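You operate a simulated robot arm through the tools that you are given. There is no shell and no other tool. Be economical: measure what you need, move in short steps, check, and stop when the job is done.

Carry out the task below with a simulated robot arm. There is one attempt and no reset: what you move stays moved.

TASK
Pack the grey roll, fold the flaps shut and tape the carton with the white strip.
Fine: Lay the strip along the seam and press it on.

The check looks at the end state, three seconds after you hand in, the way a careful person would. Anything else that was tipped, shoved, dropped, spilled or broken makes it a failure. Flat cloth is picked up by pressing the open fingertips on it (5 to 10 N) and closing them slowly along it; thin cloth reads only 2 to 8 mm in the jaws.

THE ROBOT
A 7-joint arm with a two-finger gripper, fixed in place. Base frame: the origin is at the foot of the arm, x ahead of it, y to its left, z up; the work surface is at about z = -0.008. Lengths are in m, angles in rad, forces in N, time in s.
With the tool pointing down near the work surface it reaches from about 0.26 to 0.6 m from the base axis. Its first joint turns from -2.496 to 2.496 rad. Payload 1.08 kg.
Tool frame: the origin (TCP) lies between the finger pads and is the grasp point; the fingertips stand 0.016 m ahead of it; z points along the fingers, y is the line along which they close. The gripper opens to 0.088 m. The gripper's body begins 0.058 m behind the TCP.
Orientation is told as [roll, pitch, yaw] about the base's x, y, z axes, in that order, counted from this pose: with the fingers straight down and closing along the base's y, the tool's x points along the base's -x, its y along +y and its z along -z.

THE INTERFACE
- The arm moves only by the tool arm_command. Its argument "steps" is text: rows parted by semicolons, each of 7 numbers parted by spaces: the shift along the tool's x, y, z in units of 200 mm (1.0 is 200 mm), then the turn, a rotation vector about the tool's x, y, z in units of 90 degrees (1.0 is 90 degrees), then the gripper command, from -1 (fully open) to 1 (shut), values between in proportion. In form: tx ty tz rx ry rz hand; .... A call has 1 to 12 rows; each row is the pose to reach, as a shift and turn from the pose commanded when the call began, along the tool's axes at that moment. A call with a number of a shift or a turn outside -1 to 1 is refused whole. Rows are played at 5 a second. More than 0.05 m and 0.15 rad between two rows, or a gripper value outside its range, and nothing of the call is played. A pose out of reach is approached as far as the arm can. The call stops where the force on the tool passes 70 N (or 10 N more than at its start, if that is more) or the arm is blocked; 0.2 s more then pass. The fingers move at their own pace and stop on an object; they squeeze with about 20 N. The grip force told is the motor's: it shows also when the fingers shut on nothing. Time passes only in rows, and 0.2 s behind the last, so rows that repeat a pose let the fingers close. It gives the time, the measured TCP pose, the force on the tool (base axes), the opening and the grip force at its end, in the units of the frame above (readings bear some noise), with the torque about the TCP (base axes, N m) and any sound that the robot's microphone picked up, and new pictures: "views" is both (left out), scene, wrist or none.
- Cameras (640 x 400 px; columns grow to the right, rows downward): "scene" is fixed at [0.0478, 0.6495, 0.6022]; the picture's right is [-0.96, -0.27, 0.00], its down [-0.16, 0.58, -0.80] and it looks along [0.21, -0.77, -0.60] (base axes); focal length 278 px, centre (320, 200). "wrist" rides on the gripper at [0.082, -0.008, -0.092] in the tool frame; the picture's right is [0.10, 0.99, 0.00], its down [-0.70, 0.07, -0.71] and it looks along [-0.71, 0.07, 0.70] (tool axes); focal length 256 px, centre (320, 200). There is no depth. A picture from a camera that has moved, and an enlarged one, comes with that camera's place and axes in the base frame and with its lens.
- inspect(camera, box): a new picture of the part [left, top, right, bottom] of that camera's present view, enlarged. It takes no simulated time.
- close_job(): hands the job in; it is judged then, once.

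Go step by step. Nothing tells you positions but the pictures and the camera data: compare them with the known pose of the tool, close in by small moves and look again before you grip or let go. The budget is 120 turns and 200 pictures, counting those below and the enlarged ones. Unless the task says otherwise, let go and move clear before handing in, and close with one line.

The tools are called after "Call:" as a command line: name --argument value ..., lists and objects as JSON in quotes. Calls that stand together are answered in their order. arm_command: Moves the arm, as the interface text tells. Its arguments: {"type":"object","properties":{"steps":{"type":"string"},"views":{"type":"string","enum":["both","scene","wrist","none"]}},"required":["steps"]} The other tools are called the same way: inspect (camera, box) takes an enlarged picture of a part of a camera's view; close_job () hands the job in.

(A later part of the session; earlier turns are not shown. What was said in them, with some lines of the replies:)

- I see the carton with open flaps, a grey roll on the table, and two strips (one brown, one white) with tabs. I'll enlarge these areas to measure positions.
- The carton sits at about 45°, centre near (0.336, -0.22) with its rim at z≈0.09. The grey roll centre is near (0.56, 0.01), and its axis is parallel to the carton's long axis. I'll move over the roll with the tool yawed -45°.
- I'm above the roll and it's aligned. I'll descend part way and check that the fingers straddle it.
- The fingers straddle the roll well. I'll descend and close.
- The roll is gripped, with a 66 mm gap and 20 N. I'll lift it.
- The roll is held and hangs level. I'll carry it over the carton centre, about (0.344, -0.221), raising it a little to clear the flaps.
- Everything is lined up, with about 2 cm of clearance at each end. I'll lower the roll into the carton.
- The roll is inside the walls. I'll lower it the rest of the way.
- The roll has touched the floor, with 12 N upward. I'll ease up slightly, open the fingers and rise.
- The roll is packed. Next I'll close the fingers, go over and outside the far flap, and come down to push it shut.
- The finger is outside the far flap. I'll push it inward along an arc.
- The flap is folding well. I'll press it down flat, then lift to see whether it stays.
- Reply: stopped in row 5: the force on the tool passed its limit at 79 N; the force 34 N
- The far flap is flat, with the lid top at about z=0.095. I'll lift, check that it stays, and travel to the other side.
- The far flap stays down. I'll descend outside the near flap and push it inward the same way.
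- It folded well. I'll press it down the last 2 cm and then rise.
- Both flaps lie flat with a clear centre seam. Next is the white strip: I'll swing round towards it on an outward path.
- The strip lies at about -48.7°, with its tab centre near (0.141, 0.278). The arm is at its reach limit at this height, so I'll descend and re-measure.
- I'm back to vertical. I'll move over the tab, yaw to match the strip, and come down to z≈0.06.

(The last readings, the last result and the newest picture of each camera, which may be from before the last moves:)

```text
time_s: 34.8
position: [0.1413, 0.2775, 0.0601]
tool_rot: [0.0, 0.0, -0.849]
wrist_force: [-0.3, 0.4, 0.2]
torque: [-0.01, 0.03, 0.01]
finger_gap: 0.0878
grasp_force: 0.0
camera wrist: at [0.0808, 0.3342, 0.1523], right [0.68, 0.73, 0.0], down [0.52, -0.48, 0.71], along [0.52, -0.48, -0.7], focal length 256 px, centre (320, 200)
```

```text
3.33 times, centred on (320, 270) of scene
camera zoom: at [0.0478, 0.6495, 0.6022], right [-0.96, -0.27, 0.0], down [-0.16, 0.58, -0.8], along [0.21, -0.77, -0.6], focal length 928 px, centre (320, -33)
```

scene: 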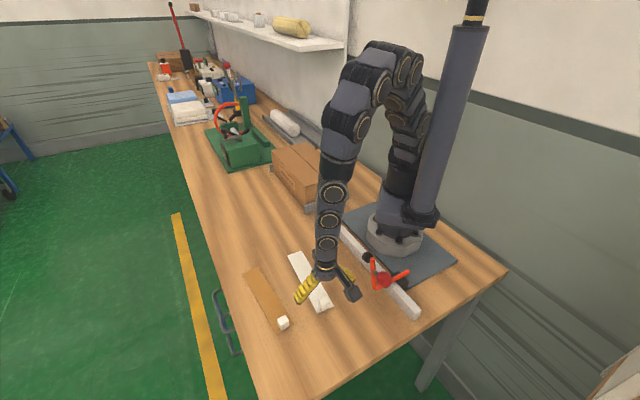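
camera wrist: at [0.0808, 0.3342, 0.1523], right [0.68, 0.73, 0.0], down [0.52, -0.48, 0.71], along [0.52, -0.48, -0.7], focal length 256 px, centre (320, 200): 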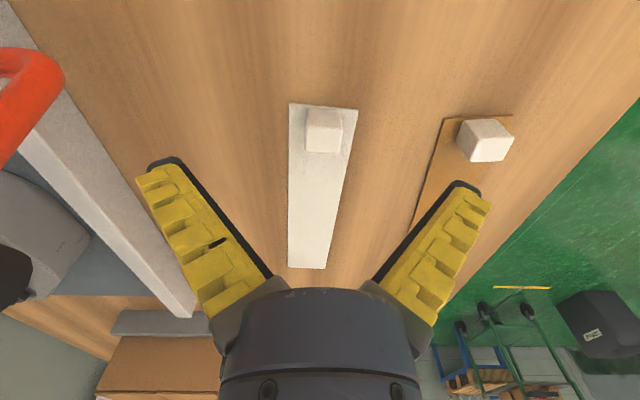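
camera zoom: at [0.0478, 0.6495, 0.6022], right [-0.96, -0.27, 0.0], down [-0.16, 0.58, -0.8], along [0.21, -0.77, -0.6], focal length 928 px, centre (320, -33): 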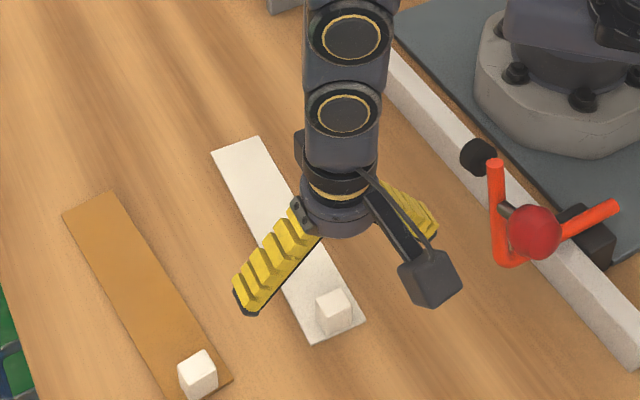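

The tab is centred between the fingers, within 3 mm. I'll descend and grip it.

Call:
arm_command --steps "0 0.012 0.1 0 0 0 -1; 0 0.012 0.18 0 0 0 -1; 0 0.012 0.215 0 0 0 -1; 0 0.012 0.228 0 0 0 -1; 0 0.012 0.228 0 0 0 -1"

Call:
inspect --camera "scene" --box '[260, 230, 380, 330]'

```text
time_s: 36.0
position: [0.1432, 0.2804, 0.015]
tool_rot: [0.0, -0.002, -0.849]
wrist_force: [0.4, -0.2, 0.4]
torque: [0.0, -0.01, 0.01]
finger_gap: 0.0884
grasp_force: 0.0
camera wrist: at [0.0825, 0.3357, 0.1072], right [0.68, 0.73, 0.0], down [0.52, -0.48, 0.71], along [0.52, -0.48, -0.7], focal length 256 px, centre (320, 200)
```

scene: 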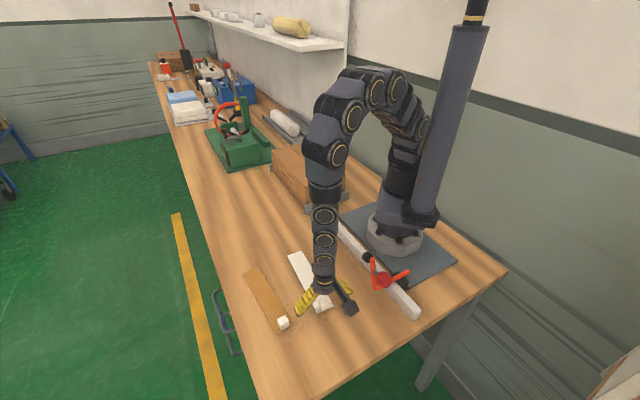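
wrist: 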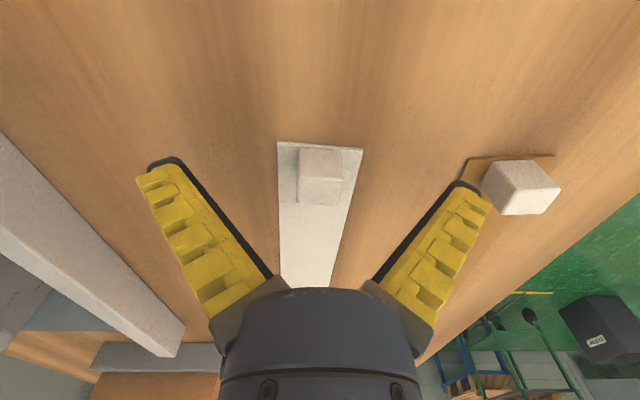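

```text
4.00 times, centred on (320, 280) of scene
camera zoom: at [0.0478, 0.6495, 0.6022], right [-0.96, -0.27, 0.0], down [-0.16, 0.58, -0.8], along [0.21, -0.77, -0.6], focal length 1114 px, centre (320, -120)
```

zoom: 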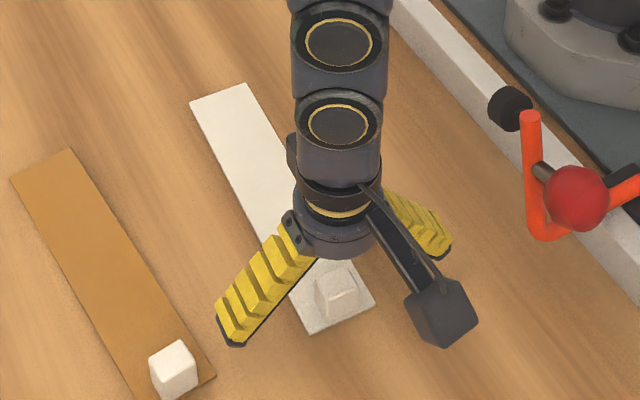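

The tab sits squarely between the tips. I'll close on it.

Call:
arm_command --steps "0 0 0.005 0 0 0 -0.4; 0 0 0.005 0 0 0 0; 0 0 0.005 0 0 0 0.4; 0 0 0.005 0 0 0 0.7; 0 0 0.005 0 0 0 1; 0 0 0.005 0 0 0 1; 0 0 0.005 0 0 0 1" --views "wrist"

```text
time_s: 37.6
position: [0.1436, 0.2807, 0.0143]
tool_rot: [0.0, 0.001, -0.851]
wrist_force: [-0.1, 0.9, 16.4]
torque: [0.04, 0.03, -0.02]
finger_gap: 0.0138
grasp_force: 19.7
camera wrist: at [0.0826, 0.336, 0.1066], right [0.68, 0.73, 0.0], down [0.52, -0.48, 0.71], along [0.52, -0.48, -0.7], focal length 256 px, centre (320, 200)
```

wrist: 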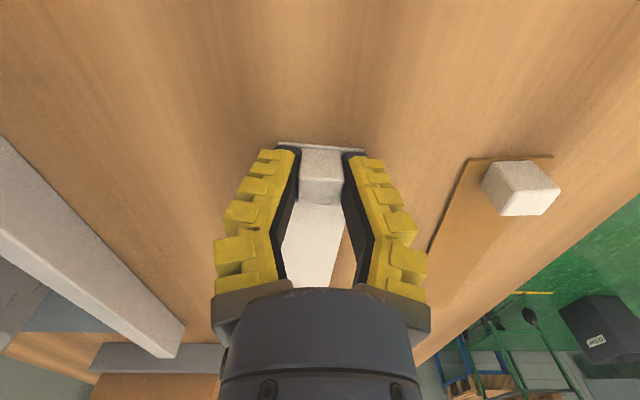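

The tab is gripped at 14 mm with 20 N. I'll lift a little to see how the strip behaves.

Call:
arm_command --steps "0 0 -0.03 0 0 0 1; 0 0 -0.1 0 0 0 1; 0 0 -0.2 0 0 0 1; 0 0 -0.3 0 0 0 1; 0 0 -0.3 0 0 0 1"

Call:
inspect --camera "scene" --box '[230, 200, 390, 330]'

```text
time_s: 38.8
position: [0.142, 0.2805, 0.0748]
tool_rot: [0.0, 0.001, -0.85]
wrist_force: [0.7, 0.3, 0.3]
torque: [-0.01, 0.02, 0.02]
finger_gap: 0.0095
grasp_force: 20.1
camera wrist: at [0.0823, 0.3358, 0.1668], right [0.68, 0.73, 0.0], down [0.52, -0.48, 0.71], along [0.52, -0.48, -0.7], focal length 256 px, centre (320, 200)
```

scene: 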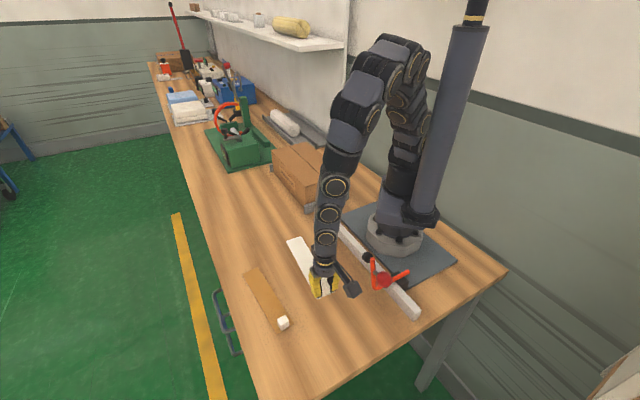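
wrist: 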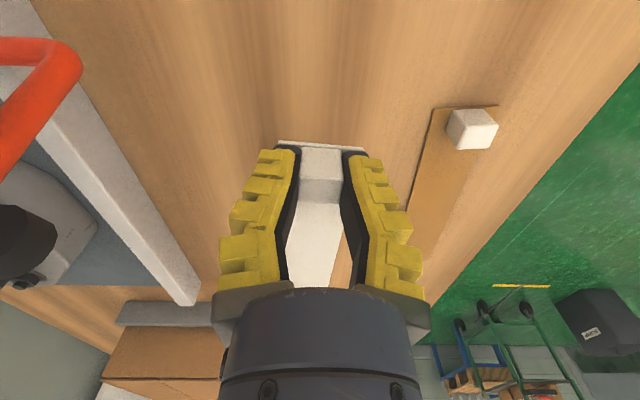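

```text
3.08 times, centred on (310, 265) of scene
camera zoom: at [0.0478, 0.6495, 0.6022], right [-0.96, -0.27, 0.0], down [-0.16, 0.58, -0.8], along [0.21, -0.77, -0.6], focal length 857 px, centre (351, 0)
```

zoom: 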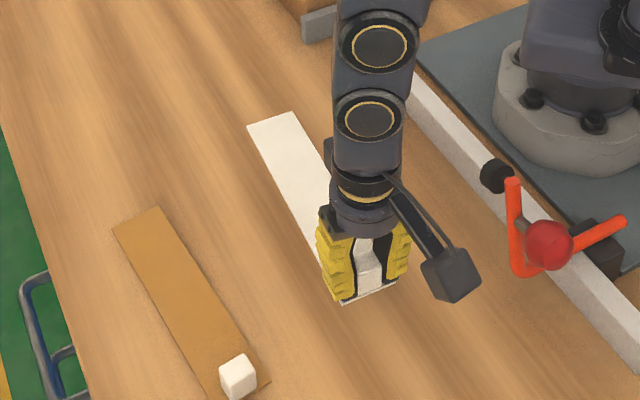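

The strip is stiff and lifts level. I'll carry it round, keeping out at a comfortable radius, to above the seam.

Call:
arm_command --steps "-0.1 0.005 -0.07 0 0 0 1; -0.2 0.01 -0.14 0 0 0 1; -0.31 0.014 -0.21 0 0 0 1; -0.419 0.018 -0.275 0 0 0 1" --views "none"

Call:
arm_command --steps "-0.12 0.003 -0.06 0 0 0 1; -0.27 0.008 -0.12 0 0 0 1; -0.44 0.012 -0.18 0 0 0 1; -0.61 0.017 -0.24 0 0 0 1; -0.78 0.02 -0.3 0 0 0 1; -0.955 0.026 -0.35 0 0 0 1; -0.955 0.026 -0.35 0 0 0 1"

```text
time_s: 39.8
position: [0.2017, 0.2206, 0.1308]
tool_rot: [-0.001, 0.0, -0.851]
wrist_force: [0.9, -0.3, -0.1]
torque: [0.03, 0.02, 0.02]
finger_gap: 0.009
grasp_force: 20.3
```

```text
time_s: 41.4
position: [0.3289, 0.0774, 0.1987]
tool_rot: [0.001, -0.001, -0.848]
wrist_force: [-0.1, 0.3, -0.4]
torque: [0.0, 0.03, 0.03]
finger_gap: 0.0092
grasp_force: 20.0
camera wrist: at [0.2697, 0.1344, 0.2914], right [0.68, 0.73, 0.0], down [0.52, -0.48, 0.71], along [0.52, -0.48, -0.7], focal length 256 px, centre (320, 200)
```

scene: 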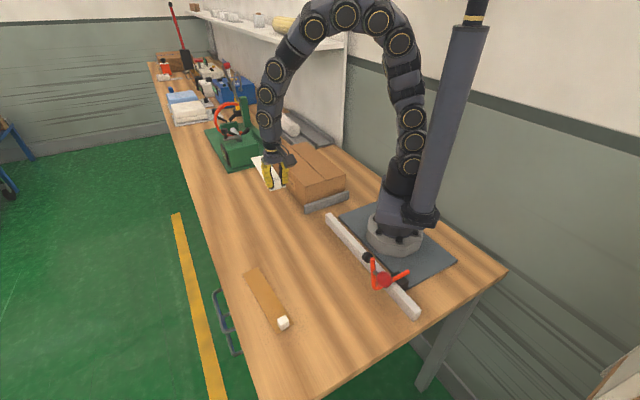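
wrist: 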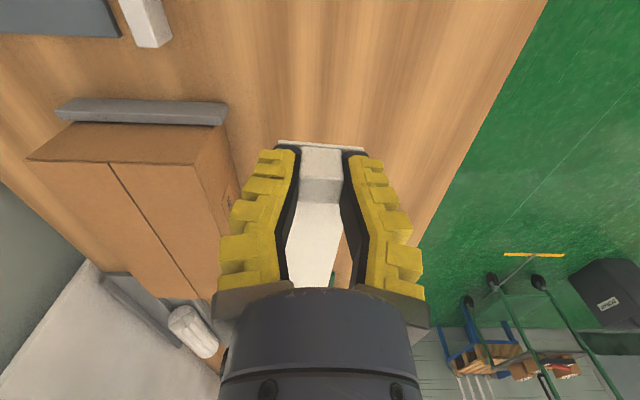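

The seam is clearly visible, with its centre near (0.3415, -0.2185). I'll move the strip above it and align the yaw to -45°.

Call:
arm_command --steps "-0.12 -0.055 0 0 0 -0.005 1; -0.24 -0.11 0 0 0 -0.01 1; -0.36 -0.165 0 0 0 -0.015 1; -0.475 -0.22 0 0 0 -0.02 1; -0.525 -0.37 0 0 0 -0.025 1; -0.575 -0.52 0 0 0 -0.03 1; -0.625 -0.67 0 0 0 -0.035 1; -0.68 -0.82 0 0 0 -0.041 1; -0.724 -0.956 0 0 0 -0.041 1; -0.724 -0.956 0 0 0 -0.041 1"

Call:
inspect --camera "scene" --box '[220, 100, 380, 220]'

Call:
inspect --camera "wrist" --box '[180, 60, 460, 300]'

```text
time_s: 43.6
position: [0.2814, -0.1559, 0.1998]
tool_rot: [0.001, -0.002, -0.787]
wrist_force: [-0.3, -0.3, 0.3]
torque: [-0.02, 0.01, -0.03]
finger_gap: 0.0092
grasp_force: 20.2
camera wrist: at [0.2185, -0.1034, 0.2917], right [0.63, 0.78, 0.0], down [0.55, -0.44, 0.71], along [0.55, -0.45, -0.7], focal length 256 px, centre (320, 200)
```

scene: 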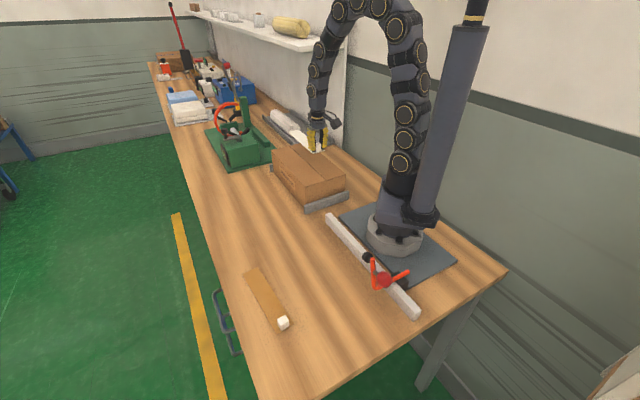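
wrist: 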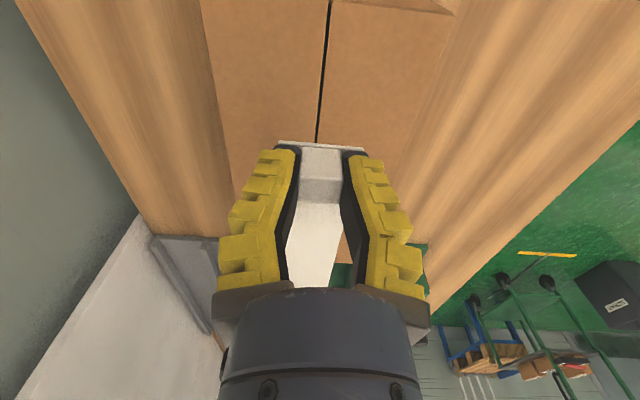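

```text
3.33 times, centred on (300, 160) of scene
camera zoom: at [0.0478, 0.6495, 0.6022], right [-0.96, -0.27, 0.0], down [-0.16, 0.58, -0.8], along [0.21, -0.77, -0.6], focal length 928 px, centre (387, 333)
```

zoom: 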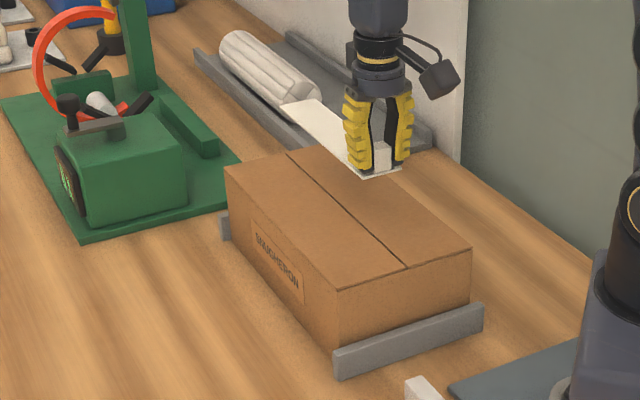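

```text
1.67 times, centred on (320, 180) of wrist
camera zoom: at [0.2185, -0.1034, 0.2917], right [0.63, 0.78, 0.0], down [0.55, -0.44, 0.71], along [0.55, -0.45, -0.7], focal length 427 px, centre (320, 233)
```

zoom: 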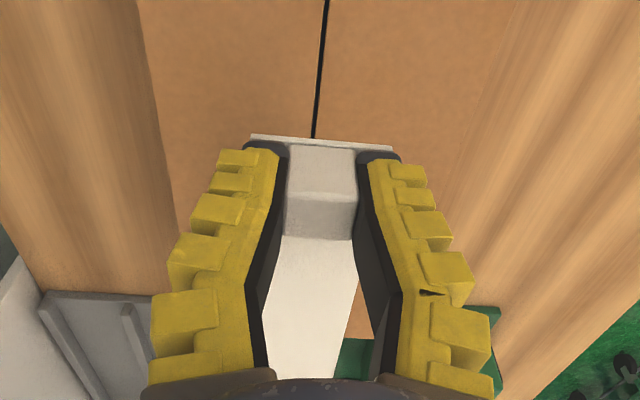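

The strip is aligned with the seam in both views, within about 2 mm and 1°. I'll lower it to just above the lid and recheck.

Call:
arm_command --steps "0 -0.005 0.1 0 0 0 1; 0 -0.006 0.2 0 0 0 1; 0 -0.006 0.3 0 0 0 1; 0 -0.006 0.35 0 0 0 1; 0 -0.006 0.35 0 0 0 1"

Call:
inspect --camera "scene" --box '[260, 130, 350, 200]'

Call:
inspect --camera "wrist" --box '[180, 60, 460, 300]'

```text
time_s: 44.8
position: [0.2818, -0.1566, 0.13]
tool_rot: [0.0, -0.002, -0.784]
wrist_force: [0.0, 0.4, 0.8]
torque: [-0.01, 0.01, -0.01]
finger_gap: 0.0092
grasp_force: 20.1
camera wrist: at [0.2178, -0.1044, 0.2209], right [0.63, 0.78, 0.0], down [0.55, -0.44, 0.71], along [0.55, -0.45, -0.7], focal length 256 px, centre (320, 200)
```

scene: 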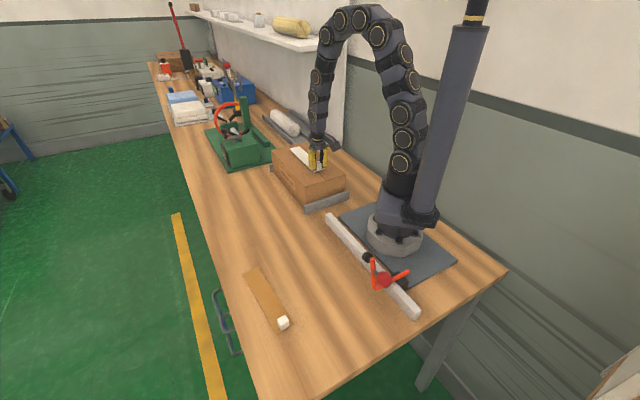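
wrist: 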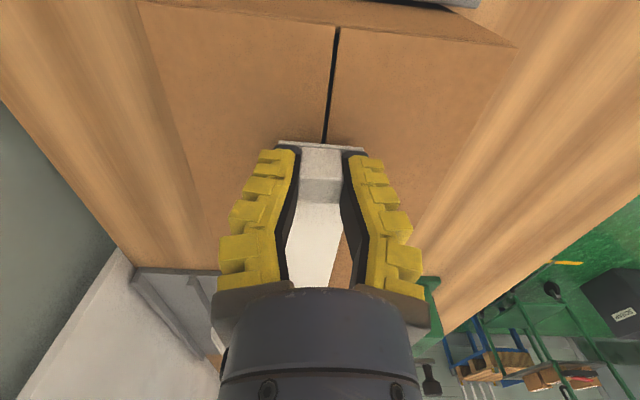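

```text
5.71 times, centred on (305, 165) of scene
camera zoom: at [0.0478, 0.6495, 0.6022], right [-0.96, -0.27, 0.0], down [-0.16, 0.58, -0.8], along [0.21, -0.77, -0.6], focal length 1591 px, centre (406, 400)
```

zoom: 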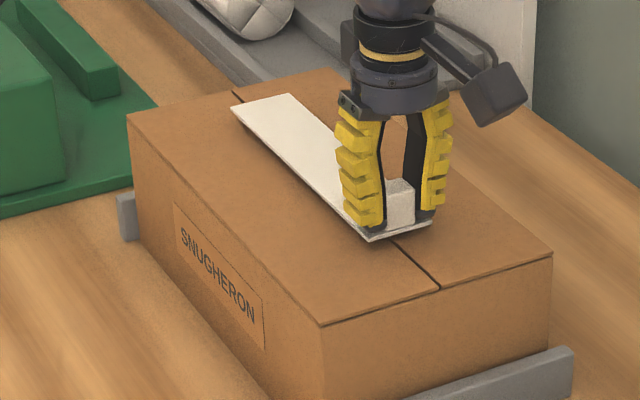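

```text
1.67 times, centred on (320, 180) of wrist
camera zoom: at [0.2178, -0.1044, 0.2209], right [0.63, 0.78, 0.0], down [0.55, -0.44, 0.71], along [0.55, -0.45, -0.7], focal length 427 px, centre (320, 233)
```

zoom: 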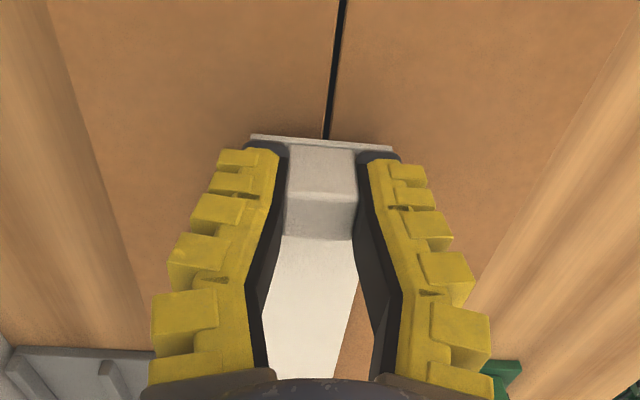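

The alignment is good, needing only a +1.5 mm nudge. I'll lower gently until contact.

Call:
arm_command --steps "0 0.008 0.02 0 0 0 1; 0 0.008 0.04 0 0 0 1; 0 0.008 0.055 0 0 0 1; 0 0.008 0.065 0 0 0 1; 0 0.008 0.065 0 0 0 1"

Call:
inspect --camera "scene" --box '[260, 130, 350, 200]'

```text
time_s: 46.0
position: [0.2814, -0.1551, 0.1165]
tool_rot: [-0.001, -0.001, -0.785]
wrist_force: [-1.7, 3.0, 16.8]
torque: [0.06, 0.06, 0.0]
finger_gap: 0.0149
grasp_force: 20.1
camera wrist: at [0.219, -0.1038, 0.2088], right [0.63, 0.78, 0.0], down [0.55, -0.44, 0.71], along [0.55, -0.45, -0.7], focal length 256 px, centre (320, 200)
```

scene: 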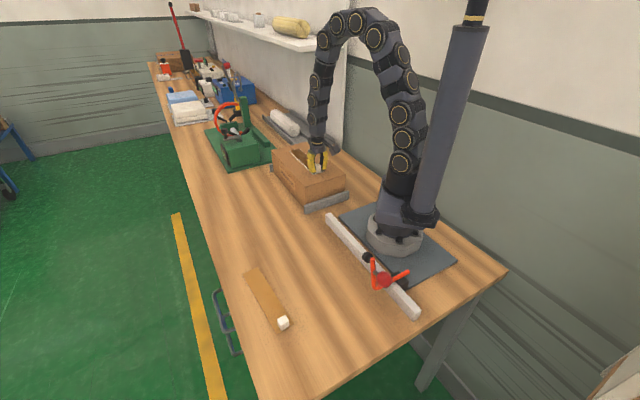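
wrist: 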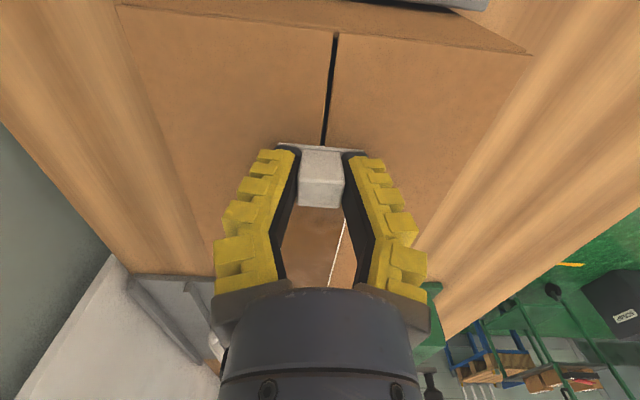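

```text
5.71 times, centred on (305, 165) of scene
camera zoom: at [0.0478, 0.6495, 0.6022], right [-0.96, -0.27, 0.0], down [-0.16, 0.58, -0.8], along [0.21, -0.77, -0.6], focal length 1591 px, centre (406, 400)
```

zoom: 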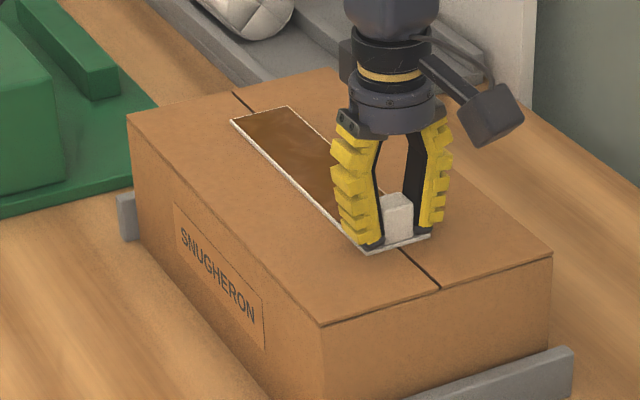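

Contact is made at 17 N, and the strip's look has changed. I'll look closer before releasing.

Call:
inspect --camera "wrist" --box '[220, 120, 420, 300]'

Call:
inspect --camera "scene" --box '[285, 140, 330, 175]'

```text
2.22 times, centred on (320, 210) of wrist
camera zoom: at [0.219, -0.1038, 0.2088], right [0.63, 0.78, 0.0], down [0.55, -0.44, 0.71], along [0.55, -0.45, -0.7], focal length 569 px, centre (320, 178)
```

zoom: 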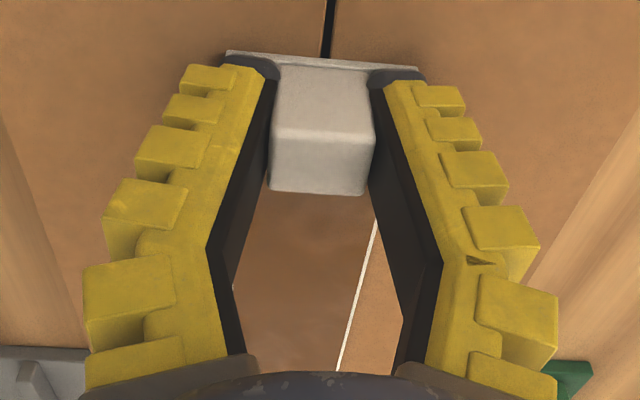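

```text
11.43 times, centred on (308, 158) of scene
camera zoom: at [0.0478, 0.6495, 0.6022], right [-0.96, -0.27, 0.0], down [-0.16, 0.58, -0.8], along [0.21, -0.77, -0.6], focal length 3182 px, centre (463, 686)
```

zoom: 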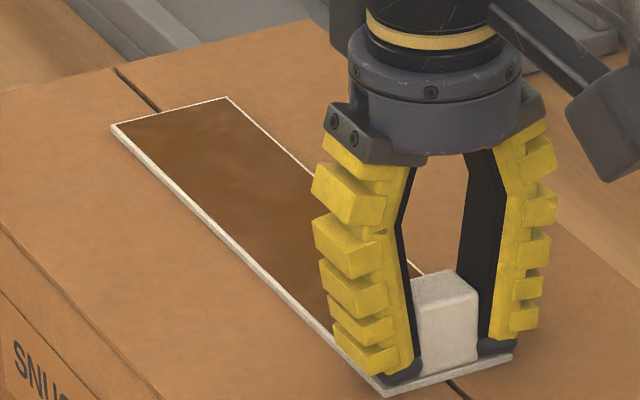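

The strip now sits flush, centred on the seam, and seems to have bonded, since a brown overlay appeared on it. I'll open the fingers and rise.

Call:
arm_command --steps "0 0 -0.005 0 0 0 0.6; 0 0 -0.005 0 0 0 0.2; 0 0 -0.005 0 0 0 -0.2; 0 0 -0.005 0 0 0 -0.2; 0 0 -0.05 0 0 0 -0.2; 0 0 -0.15 0 0 0 -0.2; 0 0 -0.3 0 0 0 -0.2; 0 0 -0.4 0 0 0 -0.2; 0 0 -0.4 0 0 0 -0.2"

Call:
inspect --camera "scene" --box '[260, 130, 350, 200]'

```text
time_s: 48.0
position: [0.2831, -0.1547, 0.1971]
tool_rot: [0.0, -0.002, -0.787]
wrist_force: [0.3, -0.5, -0.7]
torque: [-0.02, -0.03, -0.02]
finger_gap: 0.0571
grasp_force: 3.2
camera wrist: at [0.2193, -0.1038, 0.2888], right [0.63, 0.78, 0.0], down [0.55, -0.44, 0.71], along [0.55, -0.45, -0.7], focal length 256 px, centre (320, 200)
```

scene: 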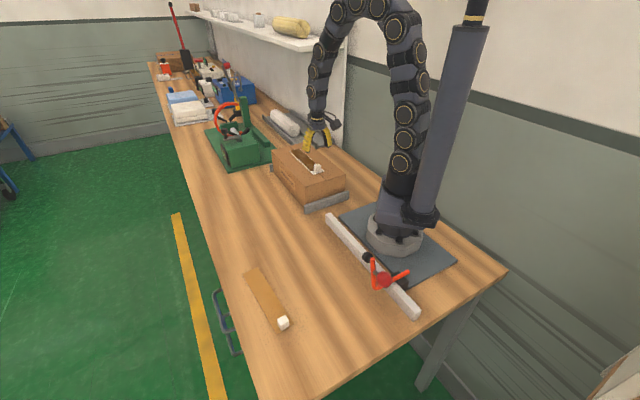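
wrist: 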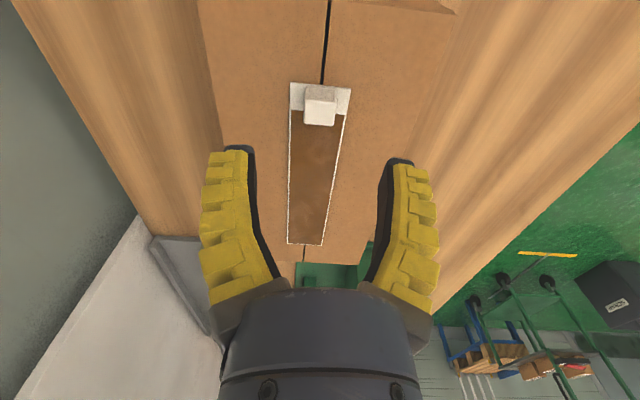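

```text
5.71 times, centred on (305, 165) of scene
camera zoom: at [0.0478, 0.6495, 0.6022], right [-0.96, -0.27, 0.0], down [-0.16, 0.58, -0.8], along [0.21, -0.77, -0.6], focal length 1591 px, centre (406, 400)
```

zoom: 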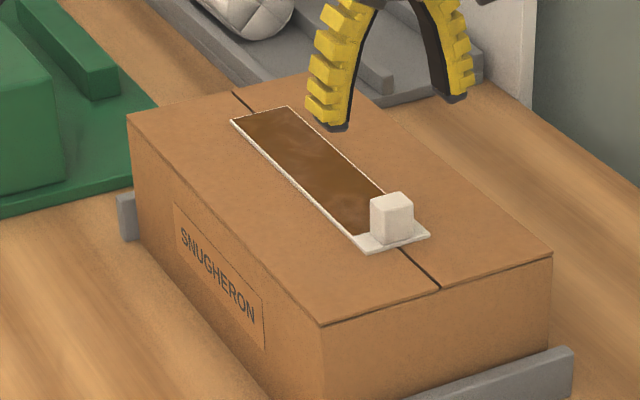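

The strip is on the seam. Now I'll press it along its length with closed fingers, tapping from the tab end towards the far end.

Call:
arm_command --steps "-0.09 -0.005 0 0 0 0 1; -0.2 -0.008 0 0 0 0 1; -0.2 -0.008 0.2 0 0 0 1; -0.2 -0.008 0.36 0 0 0 1; -0.2 -0.008 0.4 0 0 0 1; -0.2 -0.008 0.415 0 0 0 1; -0.2 -0.008 0.42 0 0 0 1; -0.2 -0.008 0.42 0 0 0 1"

Call:
inspect --camera "scene" --box '[260, 130, 350, 200]'

```text
time_s: 49.8
position: [0.3102, -0.1842, 0.1126]
tool_rot: [-0.001, -0.001, -0.788]
wrist_force: [-4.6, 3.1, 19.1]
torque: [0.04, 0.08, -0.02]
finger_gap: 0.0057
grasp_force: 19.9
camera wrist: at [0.2463, -0.1328, 0.2047], right [0.63, 0.78, 0.0], down [0.55, -0.44, 0.71], along [0.55, -0.45, -0.7], focal length 256 px, centre (320, 200)
```

scene: 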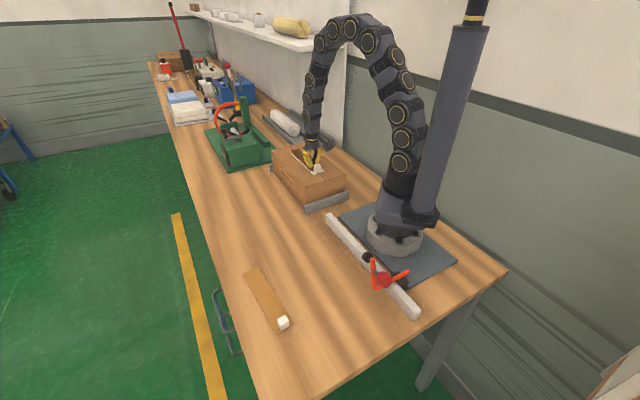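
wrist: 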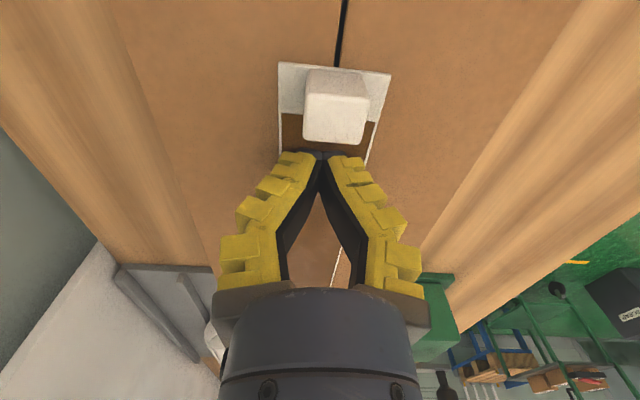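

```text
5.71 times, centred on (305, 165) of scene
camera zoom: at [0.0478, 0.6495, 0.6022], right [-0.96, -0.27, 0.0], down [-0.16, 0.58, -0.8], along [0.21, -0.77, -0.6], focal length 1591 px, centre (406, 400)
```

zoom: 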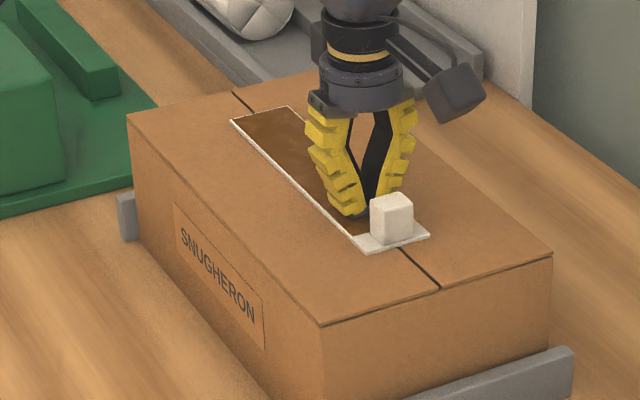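

A 19 N press is fine and nothing shifted. I'll continue the presses along the strip.

Call:
arm_command --steps "0 0 -0.05 0 0 0 1; -0.16 0 -0.04 0 0 0 1; -0.16 0 -0.005 0 0 0 1; -0.16 0 0 0 0 0 1; -0.16 0 -0.05 0 0 0 1; -0.32 0 -0.04 0 0 0 1; -0.32 0 -0.005 0 0 0 1; -0.32 0 0 0 0 0 1; -0.32 0 -0.05 0 0 0 1; -0.48 0 -0.04 0 0 0 1; -0.48 0 -0.005 0 0 0 1; -0.48 0 0 0 0 0 1" --views "none"

Call:
arm_command --steps "0 0 -0.05 0 0 0 1; -0.15 0 -0.04 0 0 0 1; -0.15 0 -0.005 0 0 0 1; -0.15 0 0 0 0 0 1; -0.15 0 0 0 0 0 1" --views "none"

Call:
arm_command --steps "0 0 -0.05 0 0 0 1; 0 0 -0.25 0 0 0 1; 0 0 -0.5 0 0 0 1; 0.2 0 -0.6 0 0 0 1; 0.4 0 -0.6 0 0 0 1; 0.6 0 -0.6 0 0 0 1; 0.75 0 -0.6 0 0 0 1; 0.75 0 -0.6 0 0 0 1"

Call:
inspect --camera "scene" --box '[260, 130, 350, 200]'

```text
time_s: 52.4
position: [0.3775, -0.253, 0.1131]
tool_rot: [0.0, -0.003, -0.787]
wrist_force: [-5.4, 1.6, 14.8]
torque: [0.04, 0.09, 0.03]
finger_gap: 0.0061
grasp_force: 20.1
```

```text
time_s: 53.6
position: [0.3988, -0.2753, 0.1132]
tool_rot: [-0.001, -0.002, -0.786]
wrist_force: [-4.4, 1.8, 16.1]
torque: [0.03, 0.09, 0.05]
finger_gap: 0.0058
grasp_force: 19.9
```

```text
time_s: 55.4
position: [0.2929, -0.1692, 0.232]
tool_rot: [-0.001, -0.001, -0.788]
wrist_force: [0.3, 0.1, -0.7]
torque: [0.0, -0.03, 0.02]
finger_gap: 0.0
grasp_force: 20.4
camera wrist: at [0.2288, -0.1164, 0.3248], right [0.63, 0.78, 0.0], down [0.55, -0.45, 0.71], along [0.55, -0.45, -0.7], focal length 256 px, centre (320, 200)
```

scene: 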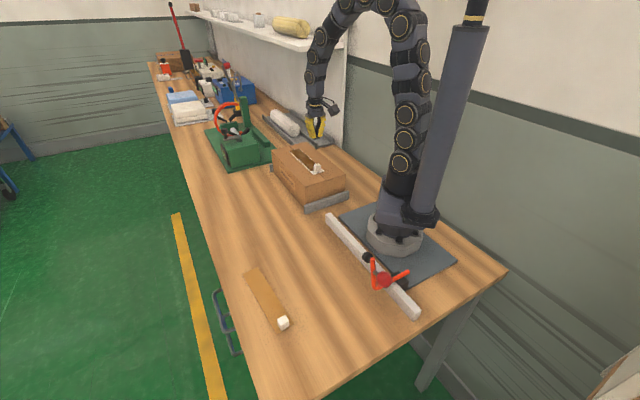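
wrist: 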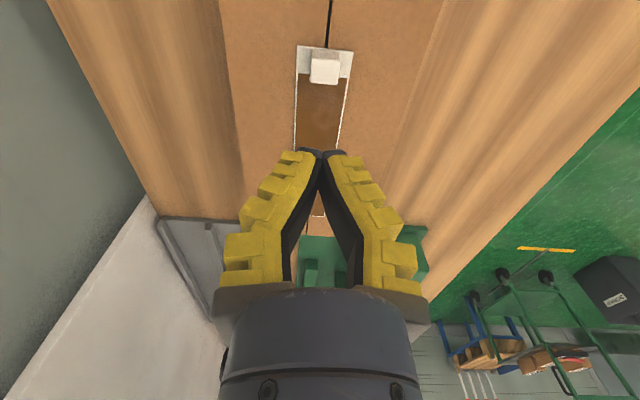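

```text
5.71 times, centred on (305, 165) of scene
camera zoom: at [0.0478, 0.6495, 0.6022], right [-0.96, -0.27, 0.0], down [-0.16, 0.58, -0.8], along [0.21, -0.77, -0.6], focal length 1591 px, centre (406, 400)
```

zoom: 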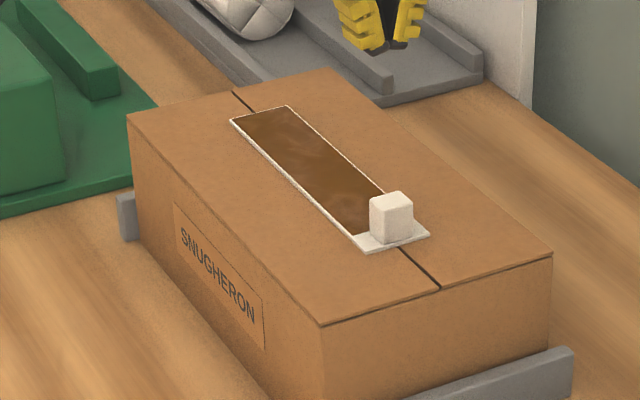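

The roll is inside, both flaps are flat, and the strip is centred on the seam and pressed on. The gripper is clear and nothing else looks disturbed, so I'll hand in.

Call:
close_job

```text
The job is handed in.
```

I packed the grey roll, folded both flaps shut, laid the white strip along the seam and pressed it on, and handed the job in.
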